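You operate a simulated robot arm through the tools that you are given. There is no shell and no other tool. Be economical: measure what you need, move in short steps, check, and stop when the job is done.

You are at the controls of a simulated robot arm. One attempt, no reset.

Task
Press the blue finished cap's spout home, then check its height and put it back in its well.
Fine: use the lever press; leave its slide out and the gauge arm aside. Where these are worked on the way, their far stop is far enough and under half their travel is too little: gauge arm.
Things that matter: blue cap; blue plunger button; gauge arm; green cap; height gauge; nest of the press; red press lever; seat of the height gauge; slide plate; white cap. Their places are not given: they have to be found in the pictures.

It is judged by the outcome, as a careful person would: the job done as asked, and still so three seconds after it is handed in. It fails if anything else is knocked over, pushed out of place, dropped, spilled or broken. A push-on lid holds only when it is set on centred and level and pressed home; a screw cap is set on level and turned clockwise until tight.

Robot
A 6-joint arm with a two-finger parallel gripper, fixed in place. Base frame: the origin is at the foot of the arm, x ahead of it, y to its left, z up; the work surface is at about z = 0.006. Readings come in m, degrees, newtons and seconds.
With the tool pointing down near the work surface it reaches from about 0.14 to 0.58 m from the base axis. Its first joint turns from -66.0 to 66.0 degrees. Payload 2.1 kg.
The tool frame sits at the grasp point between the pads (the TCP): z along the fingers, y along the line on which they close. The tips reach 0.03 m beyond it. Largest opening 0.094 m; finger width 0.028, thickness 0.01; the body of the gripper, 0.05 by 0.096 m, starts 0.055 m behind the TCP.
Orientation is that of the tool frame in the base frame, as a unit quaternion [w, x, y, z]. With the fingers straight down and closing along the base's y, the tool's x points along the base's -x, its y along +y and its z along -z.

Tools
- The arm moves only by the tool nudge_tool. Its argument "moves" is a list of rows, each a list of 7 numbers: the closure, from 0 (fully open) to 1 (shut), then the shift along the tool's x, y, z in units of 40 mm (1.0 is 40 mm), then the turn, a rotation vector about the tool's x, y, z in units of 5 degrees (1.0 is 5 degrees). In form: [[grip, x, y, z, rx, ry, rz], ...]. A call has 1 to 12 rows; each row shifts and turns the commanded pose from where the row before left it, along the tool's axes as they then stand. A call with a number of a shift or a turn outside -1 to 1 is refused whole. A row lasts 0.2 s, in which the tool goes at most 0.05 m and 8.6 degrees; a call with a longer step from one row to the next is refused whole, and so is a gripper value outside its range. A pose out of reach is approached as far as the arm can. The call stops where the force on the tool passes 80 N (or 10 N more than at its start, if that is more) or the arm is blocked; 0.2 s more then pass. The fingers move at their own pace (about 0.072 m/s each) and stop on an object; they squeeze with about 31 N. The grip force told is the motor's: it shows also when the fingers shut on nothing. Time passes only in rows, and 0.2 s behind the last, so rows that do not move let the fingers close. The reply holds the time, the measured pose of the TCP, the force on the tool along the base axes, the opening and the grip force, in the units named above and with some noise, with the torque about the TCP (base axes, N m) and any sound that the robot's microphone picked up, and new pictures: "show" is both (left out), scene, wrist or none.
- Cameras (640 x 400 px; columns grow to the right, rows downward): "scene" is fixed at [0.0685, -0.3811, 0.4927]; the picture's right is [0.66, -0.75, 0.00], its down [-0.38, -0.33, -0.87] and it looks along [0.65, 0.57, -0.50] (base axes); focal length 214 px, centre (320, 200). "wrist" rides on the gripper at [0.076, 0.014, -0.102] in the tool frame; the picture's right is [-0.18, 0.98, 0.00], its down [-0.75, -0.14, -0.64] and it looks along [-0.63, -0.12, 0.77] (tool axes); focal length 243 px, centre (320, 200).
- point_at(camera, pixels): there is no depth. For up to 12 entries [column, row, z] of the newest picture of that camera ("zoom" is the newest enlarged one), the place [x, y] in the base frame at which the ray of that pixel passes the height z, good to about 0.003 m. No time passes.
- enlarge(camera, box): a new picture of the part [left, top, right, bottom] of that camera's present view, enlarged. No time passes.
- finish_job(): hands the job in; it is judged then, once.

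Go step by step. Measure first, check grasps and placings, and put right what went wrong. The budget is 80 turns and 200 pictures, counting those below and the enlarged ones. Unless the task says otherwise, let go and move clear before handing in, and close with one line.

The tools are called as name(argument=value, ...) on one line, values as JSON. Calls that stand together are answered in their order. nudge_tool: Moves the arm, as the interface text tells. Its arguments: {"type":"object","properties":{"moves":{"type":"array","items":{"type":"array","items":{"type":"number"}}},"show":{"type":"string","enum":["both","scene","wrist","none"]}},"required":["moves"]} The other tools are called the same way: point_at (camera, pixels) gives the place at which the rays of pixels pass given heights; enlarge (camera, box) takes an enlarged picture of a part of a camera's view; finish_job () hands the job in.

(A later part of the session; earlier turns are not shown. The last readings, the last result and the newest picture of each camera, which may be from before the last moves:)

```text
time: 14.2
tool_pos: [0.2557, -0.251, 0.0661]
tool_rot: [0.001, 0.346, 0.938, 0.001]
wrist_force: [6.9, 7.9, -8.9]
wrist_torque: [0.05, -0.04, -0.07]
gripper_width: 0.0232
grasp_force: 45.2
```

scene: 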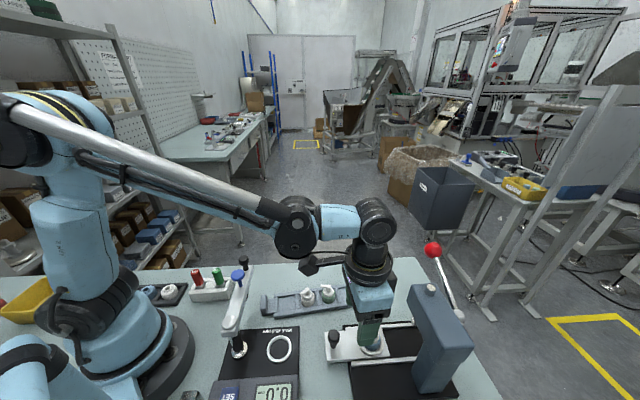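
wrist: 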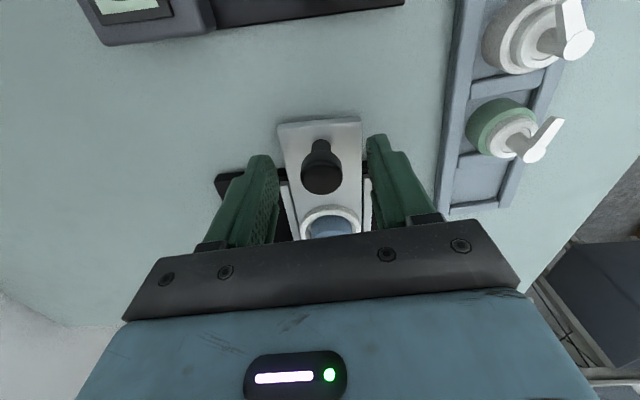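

Knob held (0.0232). The rails' vanishing direction suggests the slide runs ~3.4° more to -y than the tool; I push forward along that line in steps.

nudge_tool(moves=[[1, -0.3, 0.0, 0, 0, 0, 0], [1, -0.4, -0.02, 0, 0, 0, 0], [1, -0.4, -0.025, 0, 0, 0, 0]])

enlarge(camera="scene", box=[320, 270, 460, 370])

```text
time: 15.0
tool_pos: [0.2891, -0.2822, 0.0663]
tool_rot: [0.0, 0.347, 0.938, 0.0]
wrist_force: [-1.8, -1.8, -5.1]
wrist_torque: [-0.02, 0.19, -0.35]
gripper_width: 0.0234
grasp_force: 45.0
```

scene: 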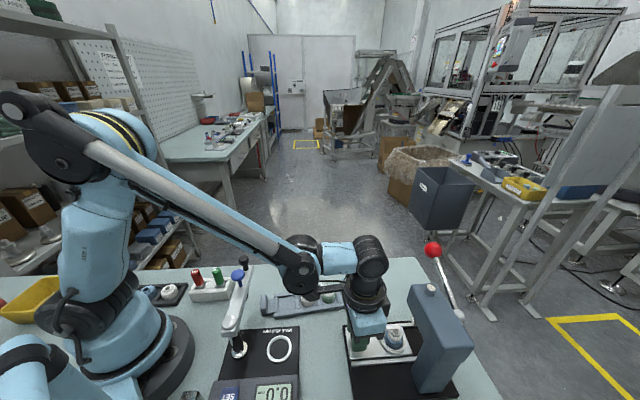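
wrist: 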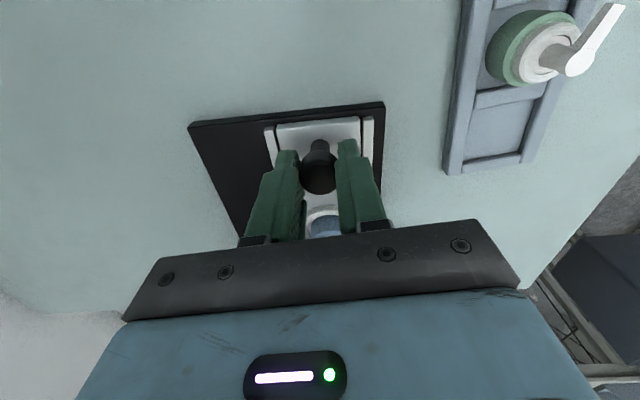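

```text
4.00 times, centred on (390, 320) of scene
```

zoom: 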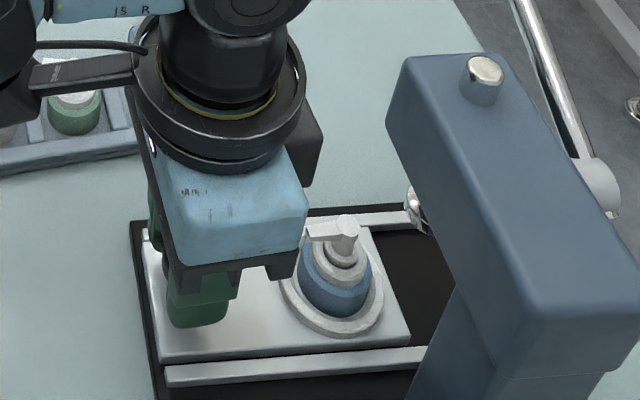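

Slide moved 46 mm smoothly along -43°, with low force. Continue to the end.

nudge_tool(moves=[[1, -0.3, -0.02, 0, 0, 0, 0], [1, -0.3, -0.02, 0, 0, 0, 0], [1, -0.15, -0.01, 0, 0, 0, 0]])

enlarge(camera="scene", box=[320, 270, 460, 370])

```text
time: 15.8
tool_pos: [0.3098, -0.3023, 0.067]
tool_rot: [0.001, 0.347, 0.938, -0.001]
wrist_force: [-12.2, -11.3, -11.4]
wrist_torque: [-0.03, 0.27, -0.24]
gripper_width: 0.0232
grasp_force: 45.1
```

scene: 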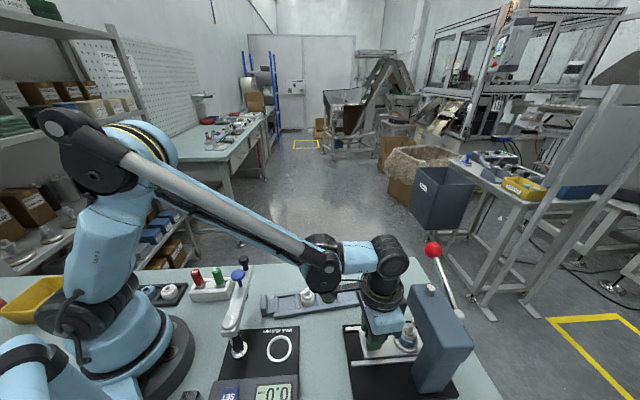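
wrist: 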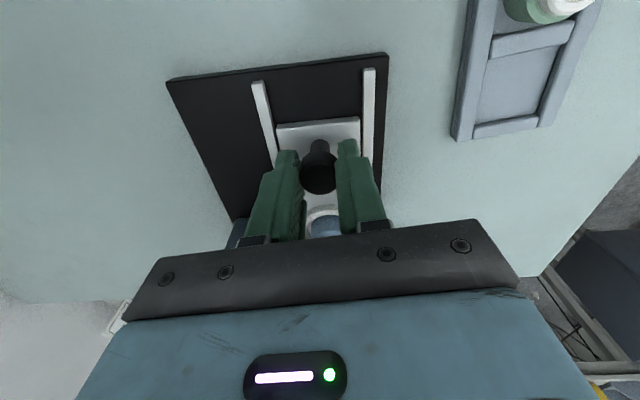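

```text
4.00 times, centred on (390, 320) of scene
```

zoom: 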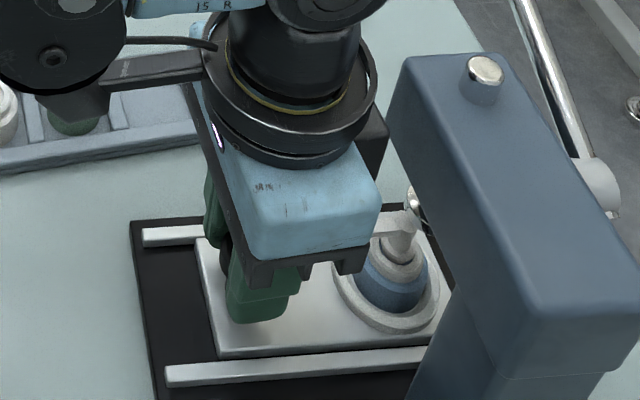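

Only side load so far (~-16 N along tool y, from my lateral drift); forward is still free. Correct laterally and advance in small steps to the stop.

nudge_tool(moves=[[1, -0.1, -0.04, 0, 0, 0, 0], [1, -0.1, 0, 0, 0, 0, 0], [1, -0.1, 0, 0, 0, 0, 0]], show="none")

enlarge(camera="scene", box=[360, 270, 460, 350])

```text
time: 16.6
tool_pos: [0.3189, -0.3101, 0.0664]
tool_rot: [-0.001, 0.347, 0.938, -0.001]
wrist_force: [-19.5, -5.0, -22.7]
wrist_torque: [-0.6, -0.46, -0.24]
gripper_width: 0.0234
grasp_force: 45.2
```

```text
5.00 times, centred on (410, 310) of scene
```

zoom: 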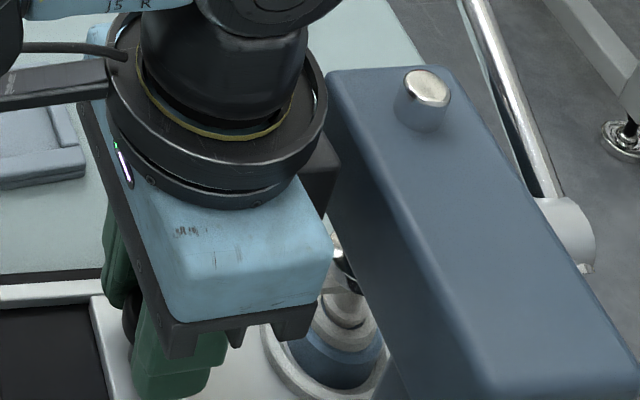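

nudge_tool(moves=[[1, -0.05, 0, 0, 0, 0, 0], [1, -0.05, 0, 0, 0, 0, 0]], show="none")

enlarge(camera="scene", box=[390, 300, 450, 350])

```text
time: 17.2
tool_pos: [0.3193, -0.3119, 0.0666]
tool_rot: [-0.006, 0.346, 0.938, 0.0]
wrist_force: [-38.6, 9.5, -1.8]
wrist_torque: [0.13, 0.45, -0.32]
gripper_width: 0.0234
grasp_force: 45.1
```

```text
8.00 times, centred on (420, 325) of scene
```

zoom: 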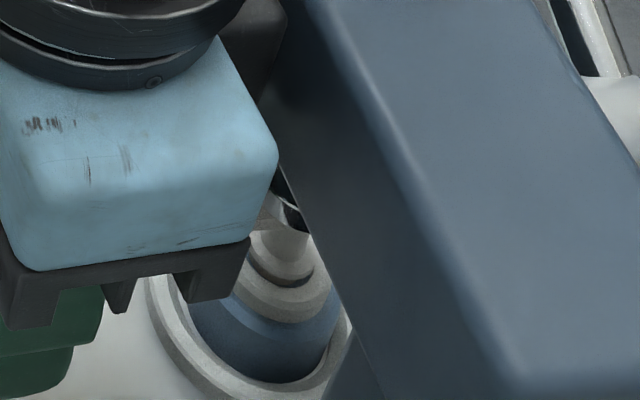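

Forward force jumped to ~36 N with no movement: slide is at its stop (~88 mm). Relax, release the knob and rise.

nudge_tool(moves=[[1, 0.06, 0, 0, 0, 0, 0], [0.4, 0, 0, 0, 0, 0, 0], [0.4, 0, 0, 0, 0, 0, 0], [0.4, 0.1, 0, -0.6, 0, 0, 0], [0.4, 0.8, 0, -0.8, 0, 0, 0], [0.4, 0.9, 0.2, -0.8, 0, 0, 0], [0.4, 0.8, 0.2, -0.8, 0, 0, 0]])

enlarge(camera="scene", box=[340, 240, 480, 370])

enlarge(camera="wrist", box=[200, 80, 440, 260])

```text
time: 18.8
tool_pos: [0.2524, -0.2329, 0.1891]
tool_rot: [0.0, 0.346, 0.938, 0.0]
wrist_force: [-0.3, 0.0, 0.1]
wrist_torque: [0.01, 0.01, -0.01]
gripper_width: 0.0564
grasp_force: 0.0
```

scene: 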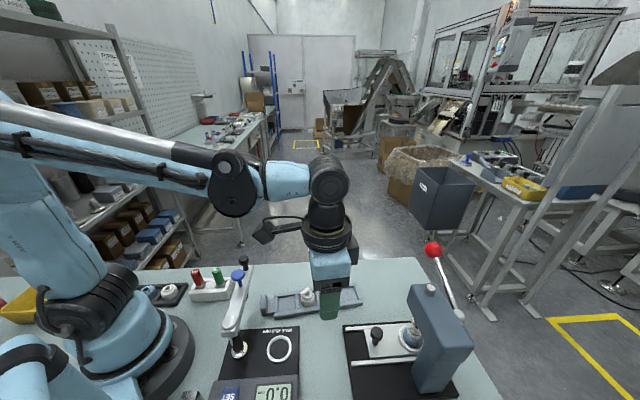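
wrist: 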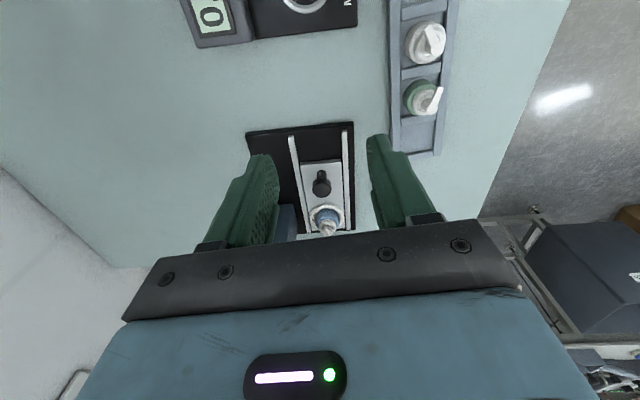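

```text
3.08 times, centred on (410, 305) of scene
```

zoom: 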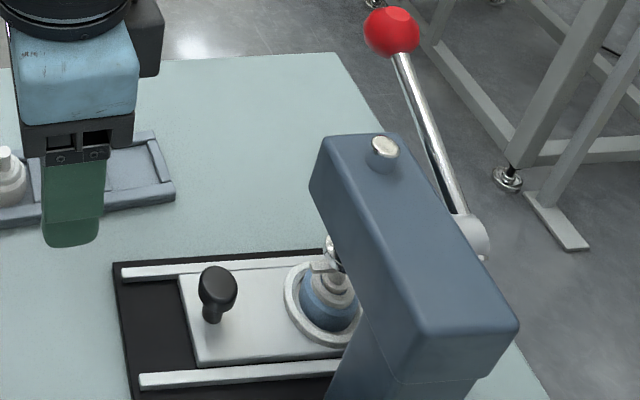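

```text
2.22 times, centred on (320, 170) of wrist
```

zoom: 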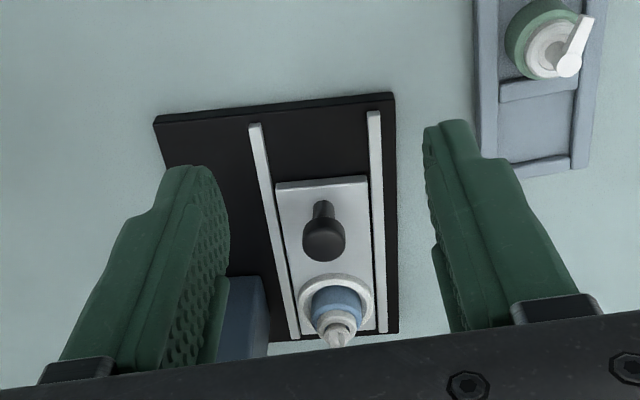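

Cap and slide are under the ram. Now the lever: locate its pivot and rod with the scene camera.

point_at(camera="scene", pixels=[[457.5, 316.5, 0.1], [457.5, 316.5, 0.12], [457.5, 316.5, 0.14], [433, 250, 0.18], [433, 250, 0.2], [433, 250, 0.22], [445, 281, 0.14], [445, 281, 0.16], [445, 281, 0.18], [428, 292, 0.13], [428, 292, 0.15], [428, 292, 0.17]])

```text
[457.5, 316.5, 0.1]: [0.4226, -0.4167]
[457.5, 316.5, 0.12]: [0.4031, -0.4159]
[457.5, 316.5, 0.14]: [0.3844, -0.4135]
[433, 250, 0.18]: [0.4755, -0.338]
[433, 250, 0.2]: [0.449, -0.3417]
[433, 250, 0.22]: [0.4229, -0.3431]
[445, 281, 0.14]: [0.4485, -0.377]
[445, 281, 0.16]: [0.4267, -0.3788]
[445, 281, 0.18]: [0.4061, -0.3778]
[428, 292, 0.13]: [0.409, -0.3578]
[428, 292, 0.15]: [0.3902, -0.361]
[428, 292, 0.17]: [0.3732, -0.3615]
```

Lever works in the plane across the slide: pivot ≈ (t −0.036, z 0.143), ball 0.113 m away, 30° above level, to be swung down. I'll turn the tool ~93° so the fingers' closing axis is along the lever's axle, raising meanwhile.

nudge_tool(moves=[[0.4, 0, 0, -0.2, 0, 0, 1], [0.4, 0, 0, -0.2, 0, 0, 1], [0.4, 0, 0, -0.2, 0, 0, 1], [0.4, 0, 0, -0.2, 0, 0, 1], [0.4, 0, 0, -0.2, 0, 0, 1], [0.4, 0, 0, -0.2, 0, 0, 1], [0.4, 0, 0, -0.2, 0, 0, 1], [0.4, 0, 0, -0.2, 0, 0, 1], [0.4, 0, 0, -0.2, 0, 0, 1], [0.4, 0, 0, -0.2, 0, 0, 1]], show="none")

nudge_tool(moves=[[0.4, 0, 0, 0, 0, 0, 1], [0.4, 0, 0, 0, 0, 0, 1], [0.4, 0, 0, 0, 0, 0, 1], [0.4, 0, 0, 0, 0, 0, 1], [0.4, 0, 0, 0, 0, 0, 1], [0.4, 0, 0, 0, 0, 0, 1], [0.4, 0, 0, 0, 0, 0, 1], [0.4, 0, 0, 0, 0, 0, 1], [0.4, 0, 0, 0, 0, 0, 0.6]])

```text
time: 21.0
tool_pos: [0.2514, -0.2313, 0.2678]
tool_rot: [0.0, 0.711, 0.703, 0.0]
wrist_force: [0.3, -0.8, 0.9]
wrist_torque: [0.0, 0.01, 0.0]
gripper_width: 0.0565
grasp_force: 0.0
```

```text
time: 23.0
tool_pos: [0.2513, -0.2334, 0.2672]
tool_rot: [0.0, 0.92, 0.393, -0.001]
wrist_force: [0.5, 0.2, -0.6]
wrist_torque: [0.01, 0.02, 0.01]
gripper_width: 0.0563
grasp_force: 0.0
```

scene: 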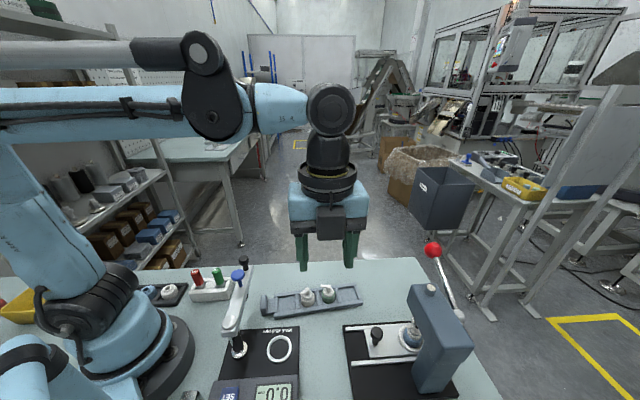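
wrist: 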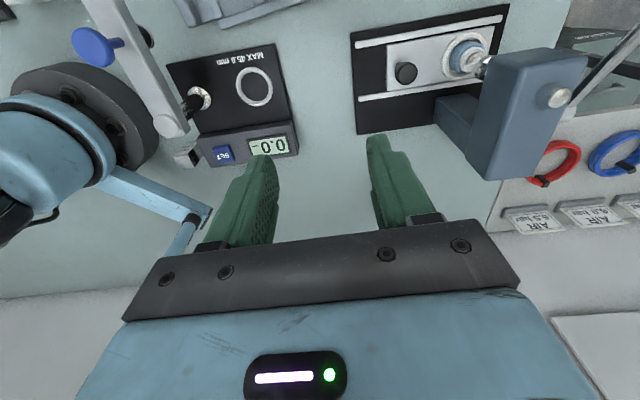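

Tool x now lies along the lever plane and y along the slide. Move over toward the ball, staying above it.

nudge_tool(moves=[[0.4, 0.3, 0.9, 0, 0, 0, 0], [0.4, 0.3, 0.9, 0, 0, 0, 0], [0.4, 0.3, 0.9, -0.1, 0, 0, 0], [0.4, 0.3, 0.9, -0.1, 0, 0, 0], [0.4, 0.3, 0.9, -0.1, 0, 0, 0]])

```text
time: 24.2
tool_pos: [0.424, -0.3096, 0.2774]
tool_rot: [0.001, 0.919, 0.395, 0.0]
wrist_force: [0.3, 0.9, -0.5]
wrist_torque: [0.01, 0.01, -0.02]
gripper_width: 0.0562
grasp_force: 0.0
out of reach, approached as far as the arm can: row 5
```

scene: 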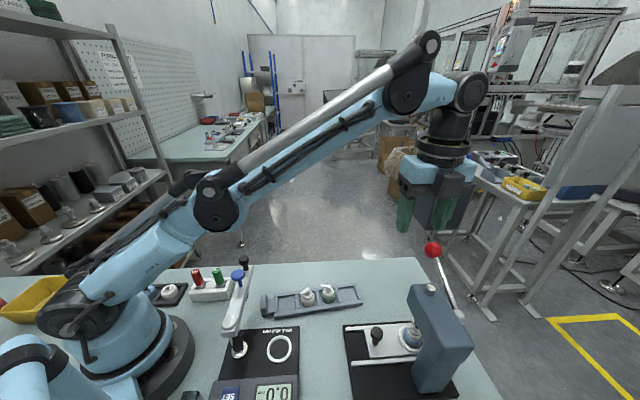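
wrist: 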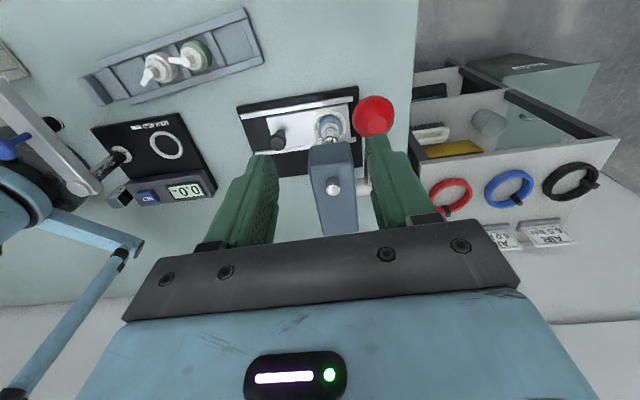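

Straight-down reach ends at r≈0.525 here, short of the ball (r≈0.56). Tilting the tool ~25° outward about its x will gain reach; do that first while backing slightly.

nudge_tool(moves=[[0.1, 0, -0.2, 0, -1, 0, 0], [0.1, 0, 0, 0, -1, 0, 0], [0.1, 0, 0, 0, -1, 0, 0], [0.1, 0, 0, 0, -1, 0, 0], [0.1, 0, 0, 0, -1, 0, 0]])

```text
time: 25.4
tool_pos: [0.416, -0.3057, 0.2769]
tool_rot: [0.2, 0.897, 0.385, 0.086]
wrist_force: [0.1, 0.0, 0.1]
wrist_torque: [0.01, 0.02, 0.0]
gripper_width: 0.0847
grasp_force: 0.1
```

scene: 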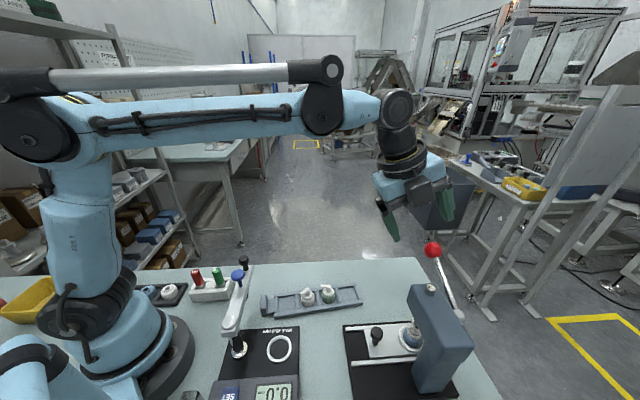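
wrist: 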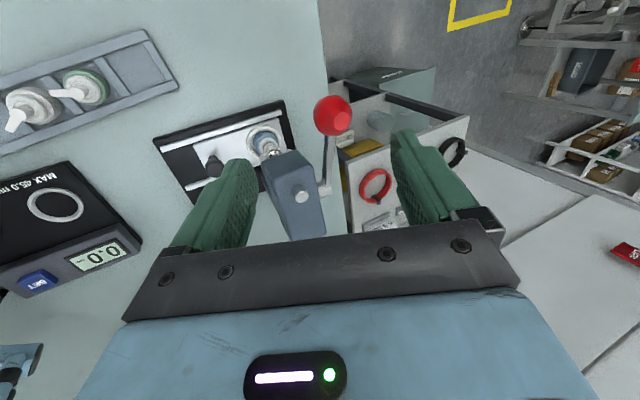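

Ball at (333,116) → in the tool frame ≈(-0.005, 0.011, 0.09). Approach along the tool axis with a 0.055 opening.

nudge_tool(moves=[[0.4, -0.05, 0.28, 0.3, 0, 0, 0], [0.4, -0.05, 0, 0.5, 0, 0, 0], [0.4, 0, 0, 0.3, 0, 0, 0]])

```text
time: 26.2
tool_pos: [0.4343, -0.3297, 0.2413]
tool_rot: [0.199, 0.897, 0.385, 0.085]
wrist_force: [0.0, -0.1, 0.1]
wrist_torque: [0.03, -0.01, -0.02]
gripper_width: 0.0564
grasp_force: 0.0
```

scene: 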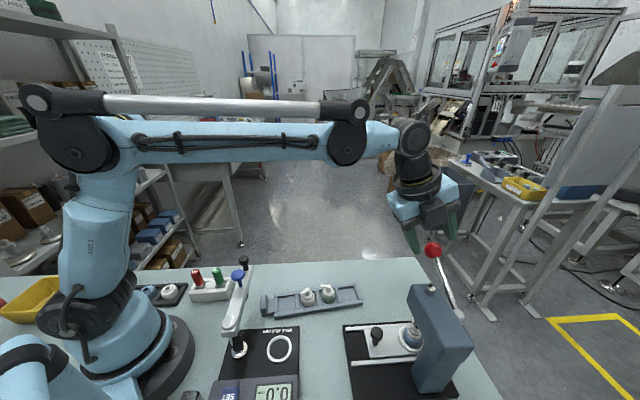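
wrist: 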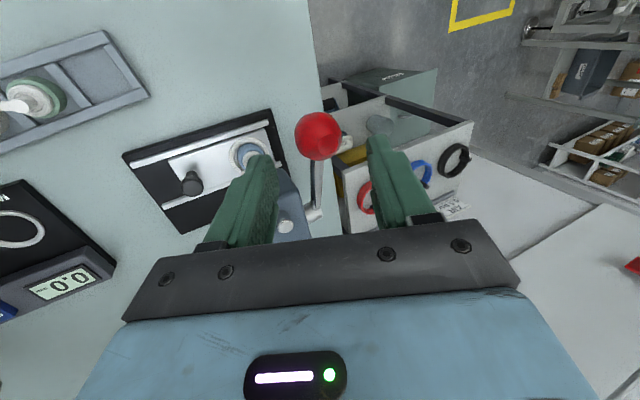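

Ball now at (317,136): ~8 mm further along +x than the TCP and 46 mm ahead. Advance and straddle it.

nudge_tool(moves=[[0.4, 0.18, 0, 0.25, 0, 0, 0], [0.4, 0, 0, 0.3, 0, 0, 0], [0.4, 0, 0, 0.3, 0, 0, 0]])

enlarge(camera="scene", box=[380, 170, 500, 330])

```text
time: 27.0
tool_pos: [0.4474, -0.3317, 0.2098]
tool_rot: [0.199, 0.897, 0.386, 0.085]
wrist_force: [-0.6, 0.7, -0.4]
wrist_torque: [-0.01, 0.0, 0.01]
gripper_width: 0.0565
grasp_force: 0.1
```

scene: 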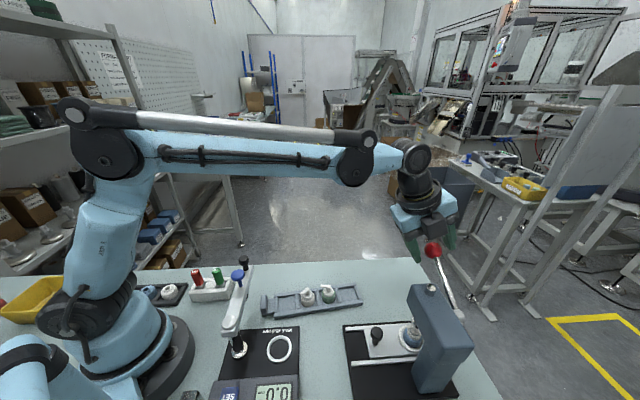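
wrist: 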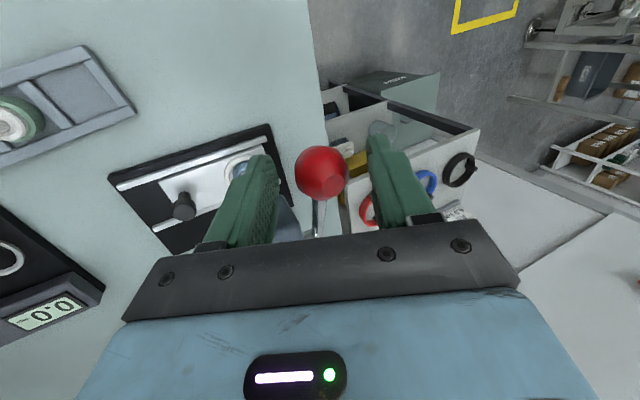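

```text
2.50 times, centred on (440, 250) of scene
```

zoom: 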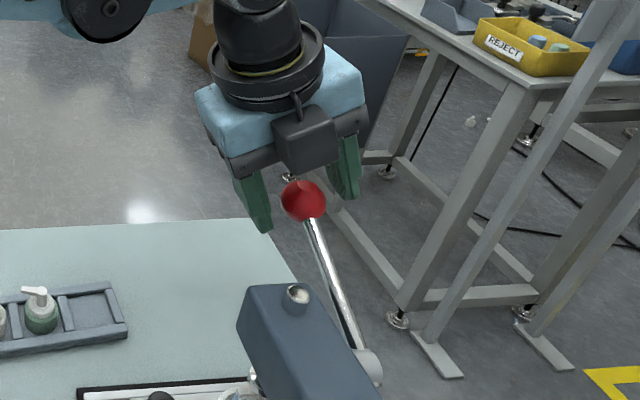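

Ball centred between the fingers at (321,173). Close on it.

nudge_tool(moves=[[1, 0.05, 0, 0, 0, 0, 0], [1, 0, 0, 0, 0, 0, 0], [1, 0, 0, 0, 0, 0, 0]], show="wrist")

```text
time: 27.8
tool_pos: [0.4492, -0.3313, 0.2096]
tool_rot: [0.2, 0.897, 0.385, 0.085]
wrist_force: [-1.2, -10.3, -5.1]
wrist_torque: [0.01, -0.14, 0.06]
gripper_width: 0.0321
grasp_force: 45.2
```

wrist: 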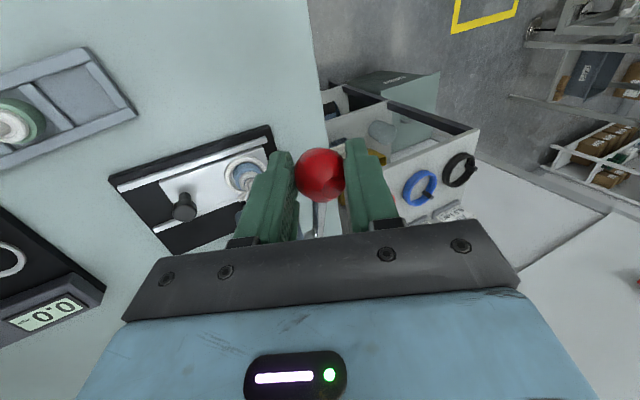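

Ball gripped (0.032). Start swinging it down along its arc (radius ≈0.12, from ~28°), two 10° steps.

nudge_tool(moves=[[1, 0.11, -0.1, 0.215, 0, 0, 0], [1, 0.09, -0.107, 0.227, 0, 0, 0], [1, 0.065, -0.109, 0.23, 0, 0, 0], [1, 0.05, -0.109, 0.237, 0, 0, 0]])

enlarge(camera="scene", box=[380, 200, 500, 360])

```text
time: 28.8
tool_pos: [0.4596, -0.322, 0.1719]
tool_rot: [0.202, 0.896, 0.386, 0.086]
wrist_force: [9.3, -16.7, 11.3]
wrist_torque: [-1.22, 0.68, -0.39]
gripper_width: 0.032
grasp_force: 45.3
```

scene: 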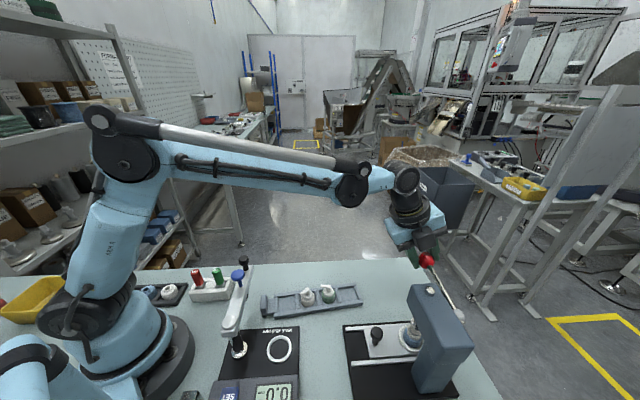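
wrist: 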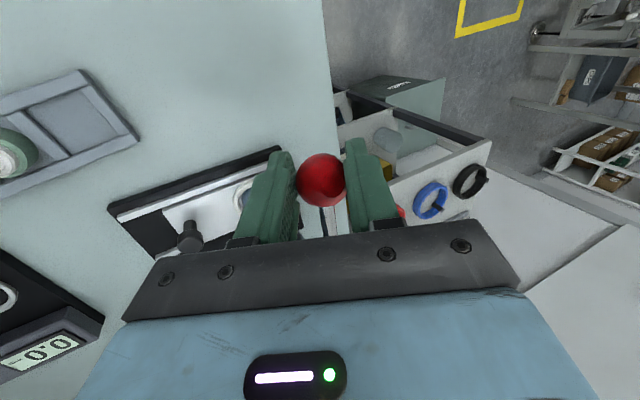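

```text
2.50 times, centred on (440, 280) of scene
```

zoom: 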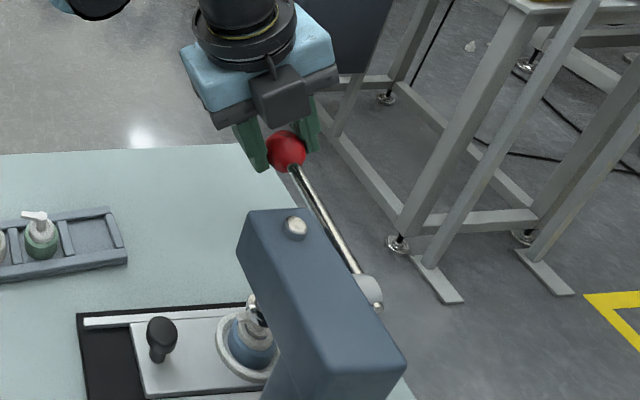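

The lever swings and the ram descends, light loads (side load 18 N along +s; I'll ease it). Continue another ~20°.

nudge_tool(moves=[[1, 0.02, -0.07, 0.238, 0, 0, 0], [1, 0.0, -0.1, 0.238, 0, 0, 0], [1, -0.02, -0.1, 0.238, 0, 0, 0], [1, -0.045, -0.1, 0.238, 0, 0, 0]])

enlarge(camera="scene", box=[380, 220, 500, 380])

```text
time: 29.8
tool_pos: [0.4601, -0.3245, 0.1322]
tool_rot: [0.197, 0.897, 0.387, 0.086]
wrist_force: [-11.5, 9.8, 13.0]
wrist_torque: [-0.77, 0.89, -0.52]
gripper_width: 0.032
grasp_force: 44.9
```

scene: 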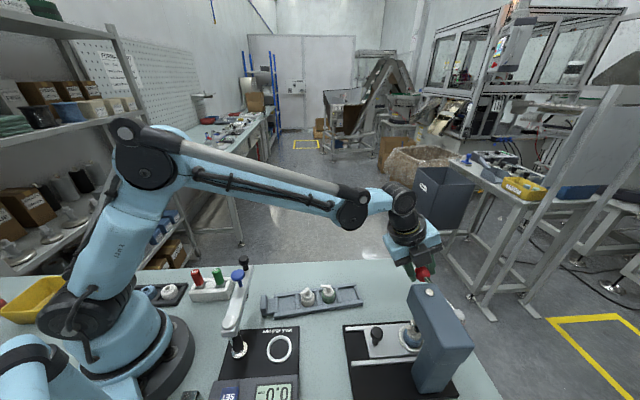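
wrist: 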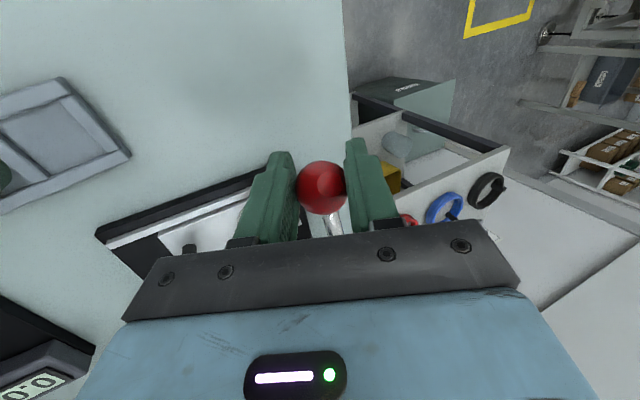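

```text
2.50 times, centred on (440, 300) of scene
```

zoom: 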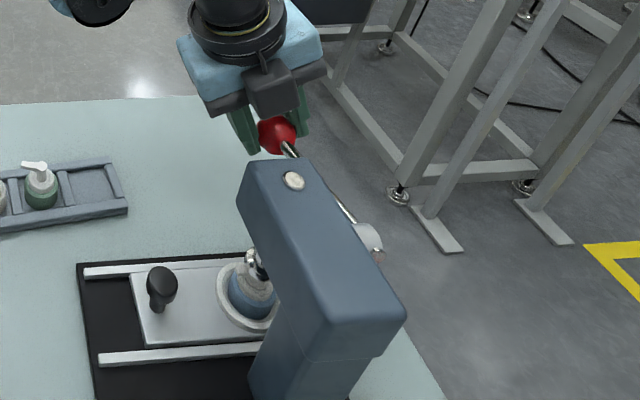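

Ram rod top has sunk; still ~13 N. Go on another 20° in small steps, watching force.

nudge_tool(moves=[[1, -0.05, -0.13, 0.235, 0, 0, 0], [1, -0.07, -0.107, 0.23, 0, 0, 0], [1, -0.09, -0.105, 0.224, 0, 0, 0]])

enlarge(camera="scene", box=[390, 270, 470, 350])

```text
time: 30.5
tool_pos: [0.4577, -0.3282, 0.1146]
tool_rot: [0.204, 0.895, 0.386, 0.087]
wrist_force: [-6.6, 10.5, 37.3]
wrist_torque: [-1.03, 0.73, -0.7]
gripper_width: 0.0331
grasp_force: 44.8
stopped in row 3: the force on the tool passed its limit (the readings are from after the stop); the commanded pose is now the measured one
```

scene: 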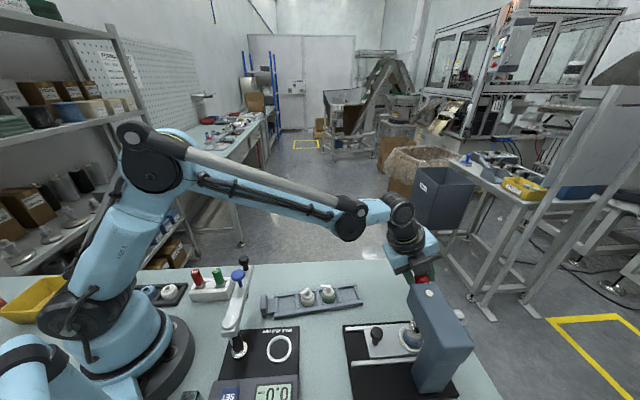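
wrist: 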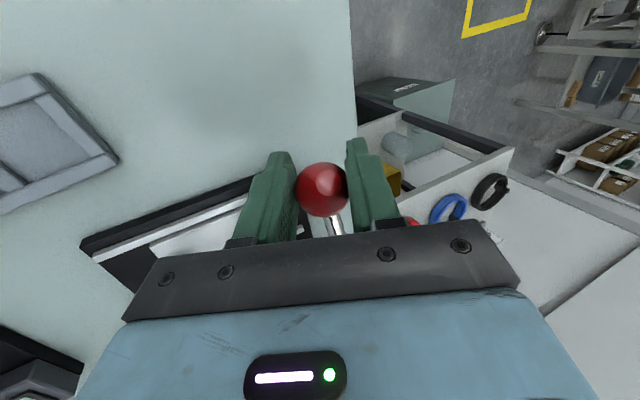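

```text
5.00 times, centred on (430, 310) of scene
```

zoom: 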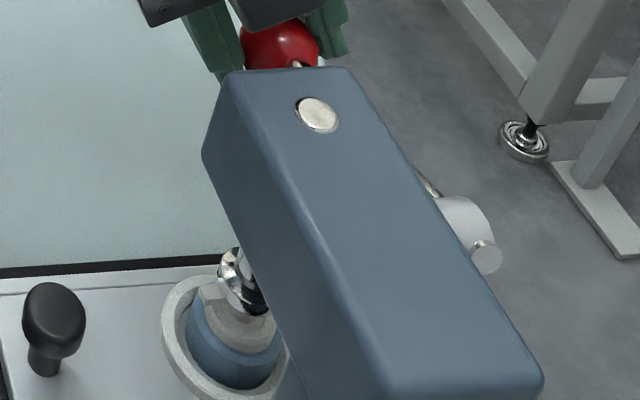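

The lever stiffened above 80 N at z≈0.115: ram is on the spout. Push a bit more to see whether it's truly home.

nudge_tool(moves=[[1, -0.02, -0.05, 0.12, 0, 0, 0], [1, -0.02, -0.05, 0.12, 0, 0, 0], [1, -0.02, -0.05, 0.12, 0, 0, 0], [1, 0, 0, 0, 0, 0, 0]], show="none")

enlarge(camera="scene", box=[390, 270, 470, 350])

```text
time: 30.9
tool_pos: [0.4574, -0.3294, 0.1131]
tool_rot: [0.205, 0.895, 0.387, 0.087]
wrist_force: [-6.3, 9.6, 32.8]
wrist_torque: [-0.8, 0.56, -0.63]
gripper_width: 0.0335
grasp_force: 44.8
stopped in row 1: the force on the tool passed its limit (the readings are from after the stop); the commanded pose is now the measured one
```

```text
5.00 times, centred on (430, 310) of scene
```

zoom: 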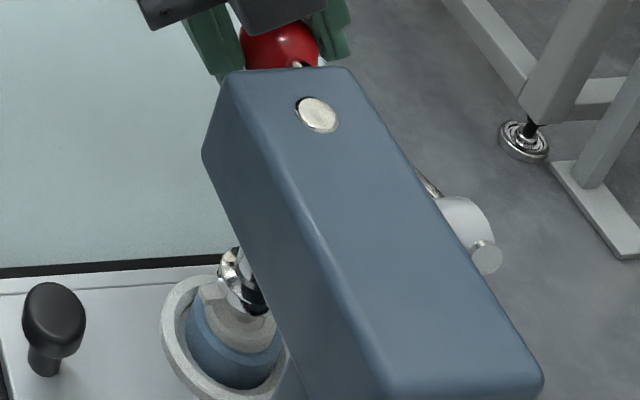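

It's hard-stopped. Swing the lever back up along the same arc.

nudge_tool(moves=[[1, 0.07, 0.108, -0.232, 0, 0, 0], [1, 0.05, 0.11, -0.236, 0, 0, 0], [1, 0.025, 0.111, -0.238, 0, 0, 0], [1, 0, 0.111, -0.238, 0, 0, 0], [1, -0.02, 0.111, -0.238, 0, 0, 0], [1, -0.042, 0.11, -0.236, 0, 0, 0]])

enlarge(camera="scene", box=[390, 270, 470, 350])

```text
time: 32.3
tool_pos: [0.46, -0.3239, 0.1742]
tool_rot: [0.203, 0.895, 0.387, 0.089]
wrist_force: [-1.6, 16.3, -7.1]
wrist_torque: [1.05, -0.86, 0.47]
gripper_width: 0.0318
grasp_force: 45.2
```

scene: 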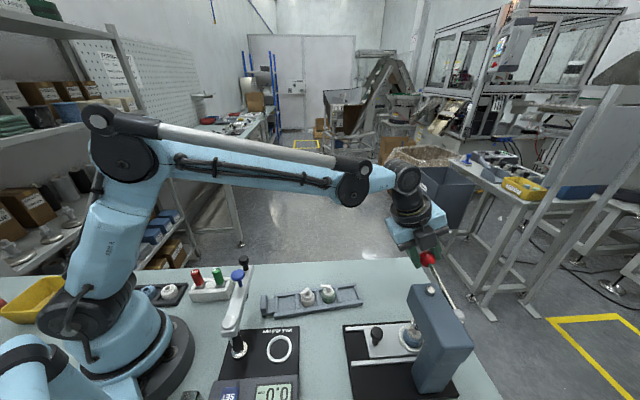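
wrist: 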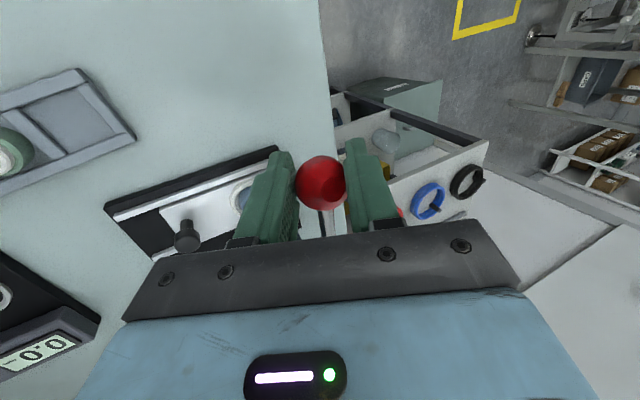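

```text
5.00 times, centred on (430, 310) of scene
```

zoom: 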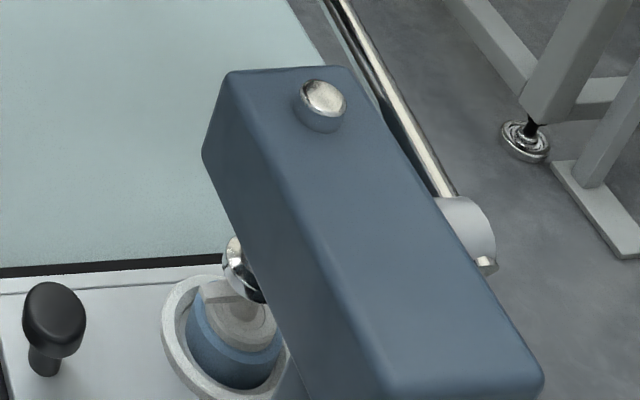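

Ram has lifted off; the spout now sits lower. Finish raising the lever.

nudge_tool(moves=[[1, -0.065, 0.08, -0.232, 0, 0, 0], [1, -0.088, 0.105, -0.226, 0, 0, 0], [1, -0.1, 0.1, -0.21, 0, 0, 0]])

enlarge(camera="scene", box=[380, 220, 500, 360])

```text
time: 33.1
tool_pos: [0.4509, -0.3325, 0.2044]
tool_rot: [0.204, 0.895, 0.386, 0.09]
wrist_force: [1.0, 12.8, -6.3]
wrist_torque: [1.02, -0.85, 0.5]
gripper_width: 0.0319
grasp_force: 45.2
```

scene: 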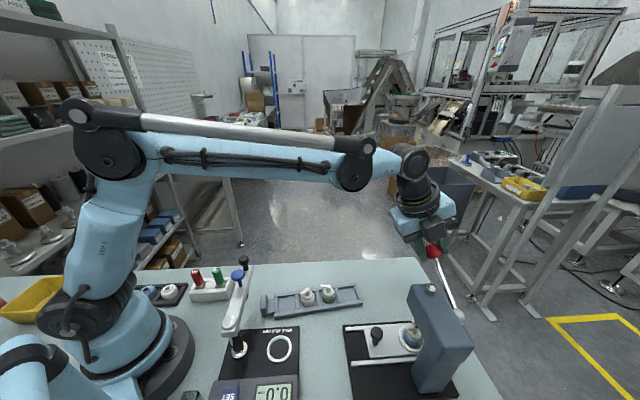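
wrist: 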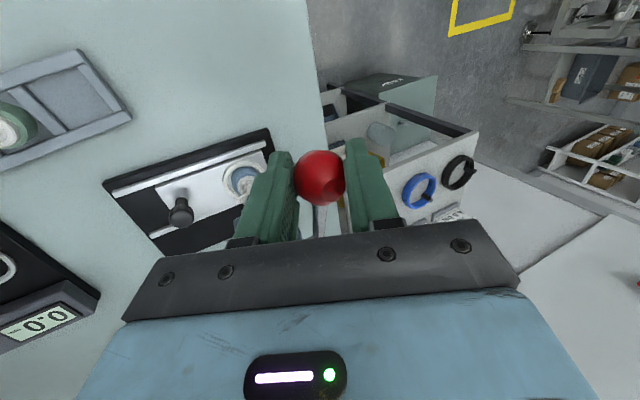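

```text
2.86 times, centred on (440, 290) of scene
```

zoom: 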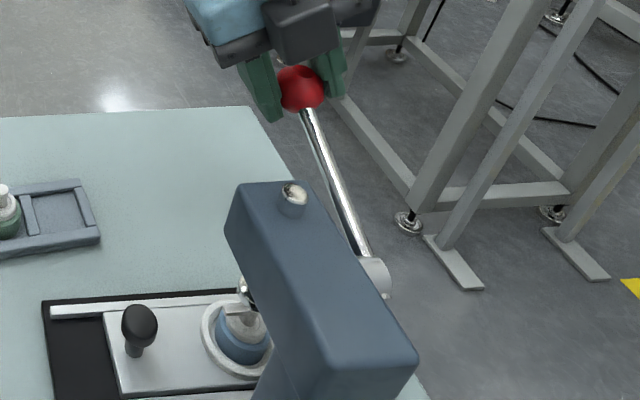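

Lever ball is back at (433,251), its original place. Release and withdraw along the tool axis.

nudge_tool(moves=[[0.4, 0, 0, 0, 0, 0, 0], [0.4, 0, 0, 0, 0, 0, 0], [0.4, 0, 0, -0.6, 0, 0, 0], [0.4, 0, 0, -0.8, 0, 0, 0], [0.4, 0, 0, -0.5, 0, 0, 0]])

enlarge(camera="scene", box=[380, 220, 500, 360])

```text
time: 34.3
tool_pos: [0.4264, -0.3093, 0.2719]
tool_rot: [0.204, 0.895, 0.387, 0.088]
wrist_force: [-0.8, 0.0, 0.8]
wrist_torque: [-0.03, 0.01, 0.02]
gripper_width: 0.0562
grasp_force: 0.0
```

scene: 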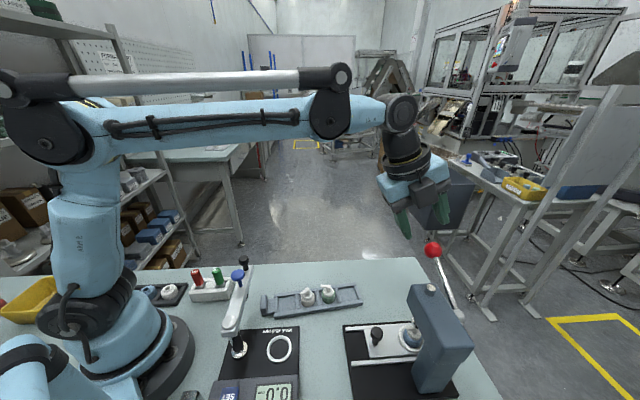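
wrist: 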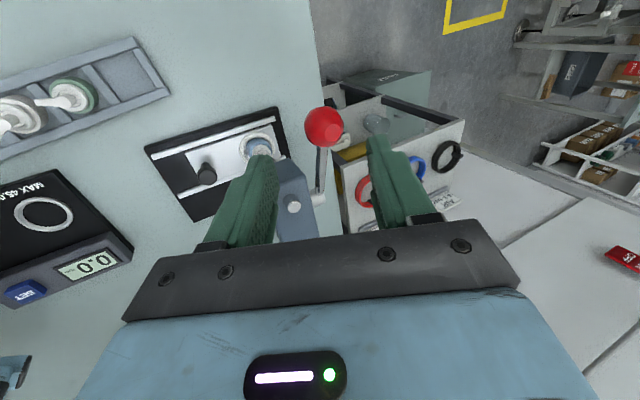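

```text
2.86 times, centred on (440, 290) of scene
```

zoom: 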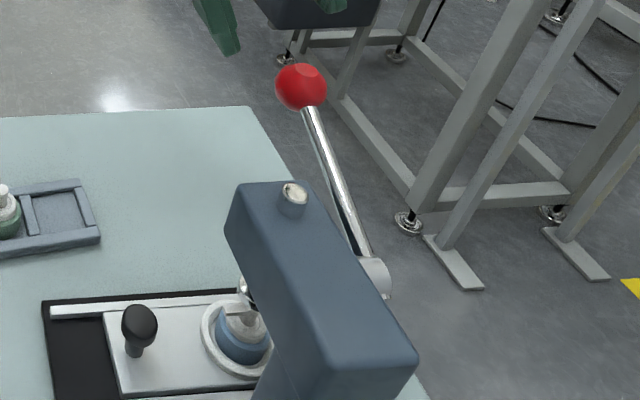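

Lever stays up. Untilt, back off over the slide knob, and begin turning back.

nudge_tool(moves=[[0.4, 0, -0.4, -0.2, 1, 0, 0], [0.4, 0, -0.4, -0.15, 1, 0, 0], [0.4, 0, -0.4, -0.1, 1, 0, 0], [0.4, 0, -0.4, 0, 1, 0, 0], [0.4, 0, -0.35, 0, 1, 0, 0], [0.4, -0.48, 0, 0, 0, 0, 0], [0.4, -0.48, 0, 0, 0, 0, 0], [0.4, -0.48, 0, 0, 0, 0, 0], [0.4, -0.48, 0, 0, 0, 0, 0], [0.4, 0, 0, 0, 0, 0, -1], [0.4, 0, 0, 0, 0, 0, -1], [0.4, 0, 0, 0, 0, 0, -1]], show="none")

nudge_tool(moves=[[0.4, 0, 0, 0, 0, 0, -1], [0.4, 0, 0, 0, 0, 0, -1], [0.4, 0, 0, 0, 0, 0, -1], [0.4, 0, 0, 0, 0, 0, -1], [0.4, 0, 0, 0, 0, 0, -1], [0.4, 0, 0, 0, 0, 0, -1], [0.4, 0, 0, 0, 0, 0, -1], [0.4, 0, 0, 0, 0, 0, -1], [0.4, 0, 0, 0, 0, 0, -1], [0.4, 0, 0, 0, 0, 0, -1], [0.4, 0, 0, 0, 0, 0, -1], [0.4, 0, 0, 0, 0, 0, -1]], show="none")

nudge_tool(moves=[[0.4, 0, 0, 0, 0, 0, -1], [0.4, 0, 0, 0, 0, 0, -1], [0.4, 0, 0, 0, 0, 0, -1], [0.4, 0, 0, 0.6, 0, 0, 0], [0.4, 0, 0, 0.6, 0, 0, 0]])

```text
time: 36.9
tool_pos: [0.3156, -0.3093, 0.2668]
tool_rot: [0.005, 0.858, 0.514, 0.001]
wrist_force: [-0.6, -0.3, 0.1]
wrist_torque: [0.0, -0.01, 0.0]
gripper_width: 0.0564
grasp_force: 0.0
```

```text
time: 39.5
tool_pos: [0.3158, -0.3102, 0.2673]
tool_rot: [0.005, 0.487, 0.873, -0.003]
wrist_force: [-0.9, -0.3, 0.7]
wrist_torque: [0.0, -0.02, -0.01]
gripper_width: 0.0566
grasp_force: 0.0
```

```text
time: 40.7
tool_pos: [0.3145, -0.3101, 0.2181]
tool_rot: [0.005, 0.368, 0.93, -0.002]
wrist_force: [0.4, -0.8, 0.1]
wrist_torque: [-0.01, -0.02, -0.02]
gripper_width: 0.0566
grasp_force: 0.0
```

scene: 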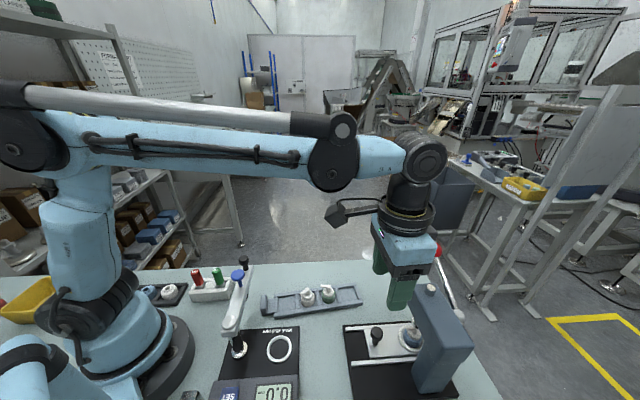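
wrist: 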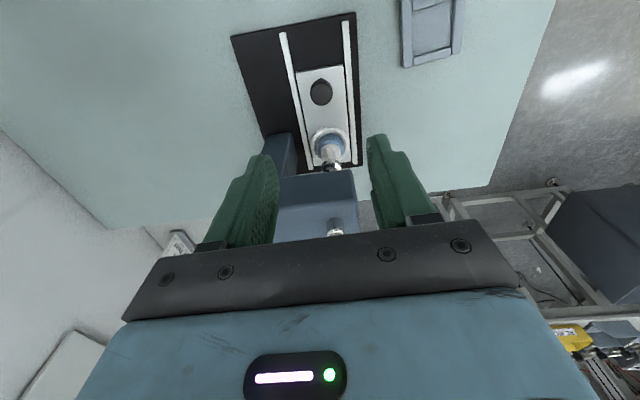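

Aligned with the slide. Descend over the knob at (0.319,-0.3115) to z≈0.067 and grip it.

nudge_tool(moves=[[0.4, -0.1, 0.05, 0.8, 0, 0, 0], [0.4, 0, 0, 0.9, 0, 0, 0], [0.4, 0, 0, 0.9, 0, 0, 0], [0.4, 0, 0, 0.8, 0, 0, 0], [0.4, 0, 0, 0.37, 0, 0, 0]], show="wrist")

```text
time: 41.9
tool_pos: [0.3218, -0.3138, 0.0684]
tool_rot: [0.006, 0.369, 0.93, -0.002]
wrist_force: [-0.7, -0.6, -0.1]
wrist_torque: [0.03, -0.01, -0.05]
gripper_width: 0.0564
grasp_force: 0.1
```

wrist: 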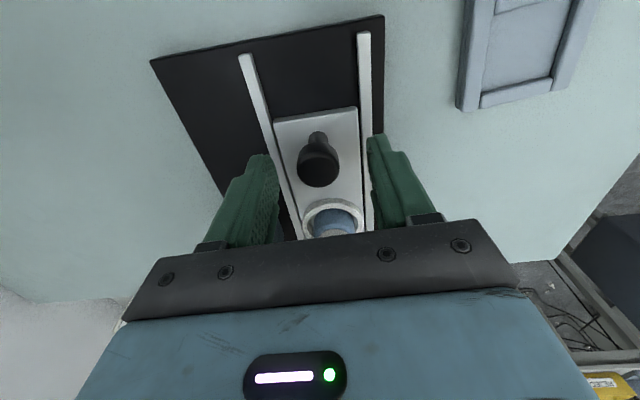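

Knob at (318,165): shift 3 mm back, 1 mm to -y, close, and start pulling the slide out.

nudge_tool(moves=[[0.4, 0.08, -0.03, 0, 0, 0, 0], [1, 0, 0, 0, 0, 0, 0], [1, 0, 0, 0, 0, 0, 0], [1, 0, 0, 0, 0, 0, 0], [1, 0.3, 0, 0, 0, 0, 0], [1, 0.4, 0, 0, 0, 0, 0]])

enlarge(camera="scene", box=[330, 280, 450, 360])

```text
time: 43.3
tool_pos: [0.2968, -0.2911, 0.0678]
tool_rot: [0.007, 0.368, 0.93, 0.002]
wrist_force: [17.3, 16.6, -10.6]
wrist_torque: [-0.13, 0.08, -0.33]
gripper_width: 0.0231
grasp_force: 44.5
```

scene: 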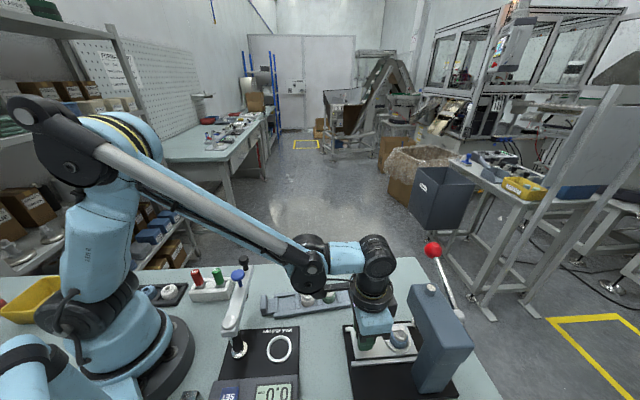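
wrist: 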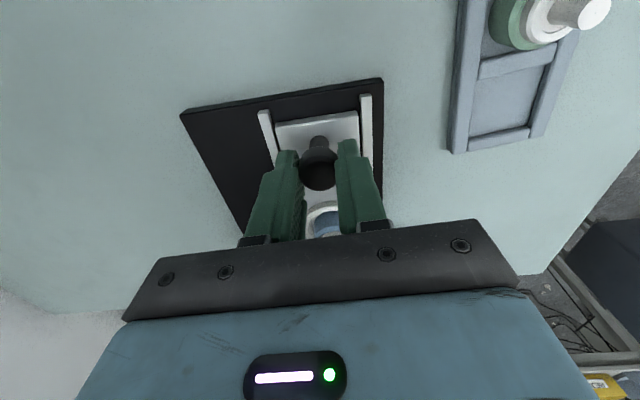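

```text
5.00 times, centred on (390, 320) of scene
```

zoom: 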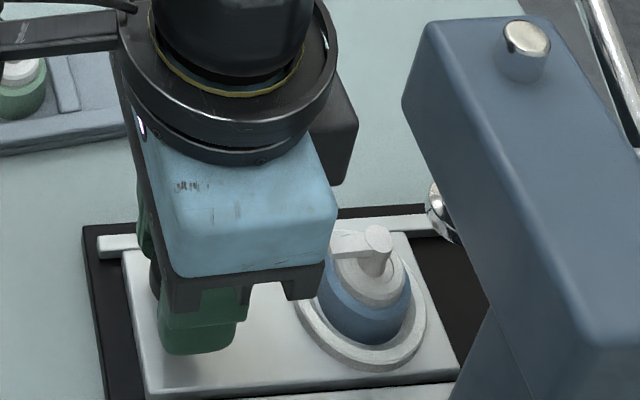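

The spout now sits home with no gap. Continue pulling the slide out, easing the side load.

nudge_tool(moves=[[1, 0.35, 0.05, 0, 0, 0, 0], [1, 0.4, 0, 0, 0, 0, 0], [1, 0.4, 0, 0, 0, 0, 0], [1, 0.25, 0, 0, 0, 0, 0], [1, 0.06, 0, 0, 0, 0, 0]])

enlarge(camera="scene", box=[310, 280, 430, 360])

```text
time: 44.5
tool_pos: [0.2584, -0.2504, 0.0669]
tool_rot: [0.008, 0.369, 0.929, -0.001]
wrist_force: [22.5, 8.3, 32.2]
wrist_torque: [0.21, -0.09, -0.22]
gripper_width: 0.0234
grasp_force: 45.1
```

scene: 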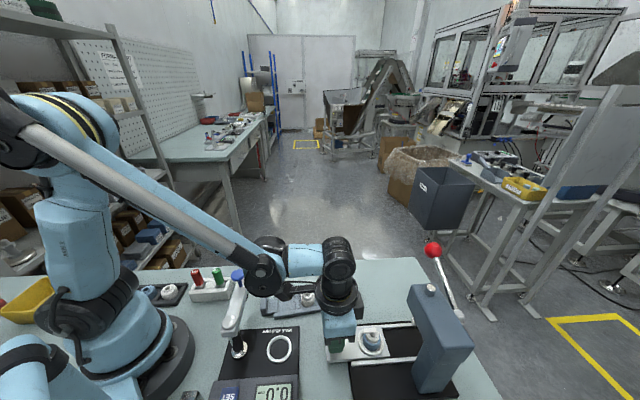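
wrist: 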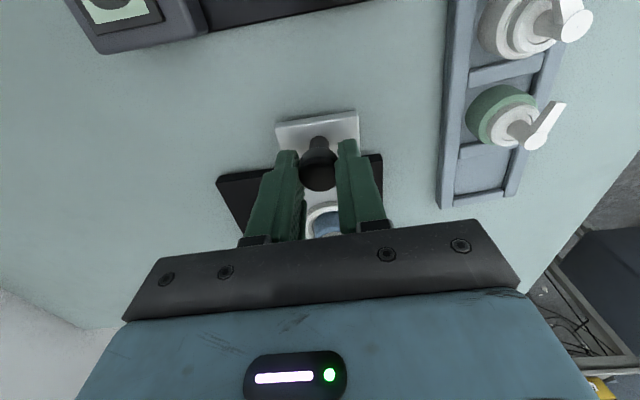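

```text
5.00 times, centred on (370, 320) of scene
```

zoom: 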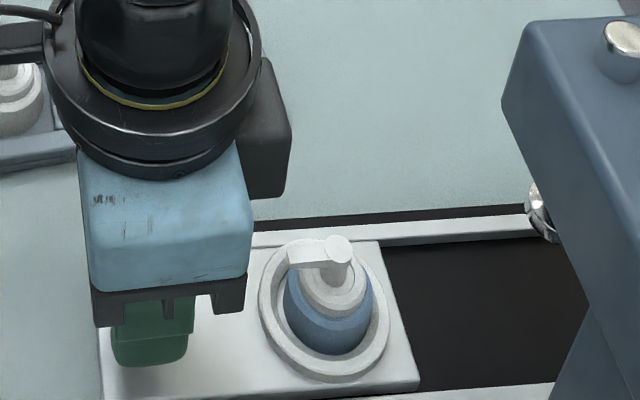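

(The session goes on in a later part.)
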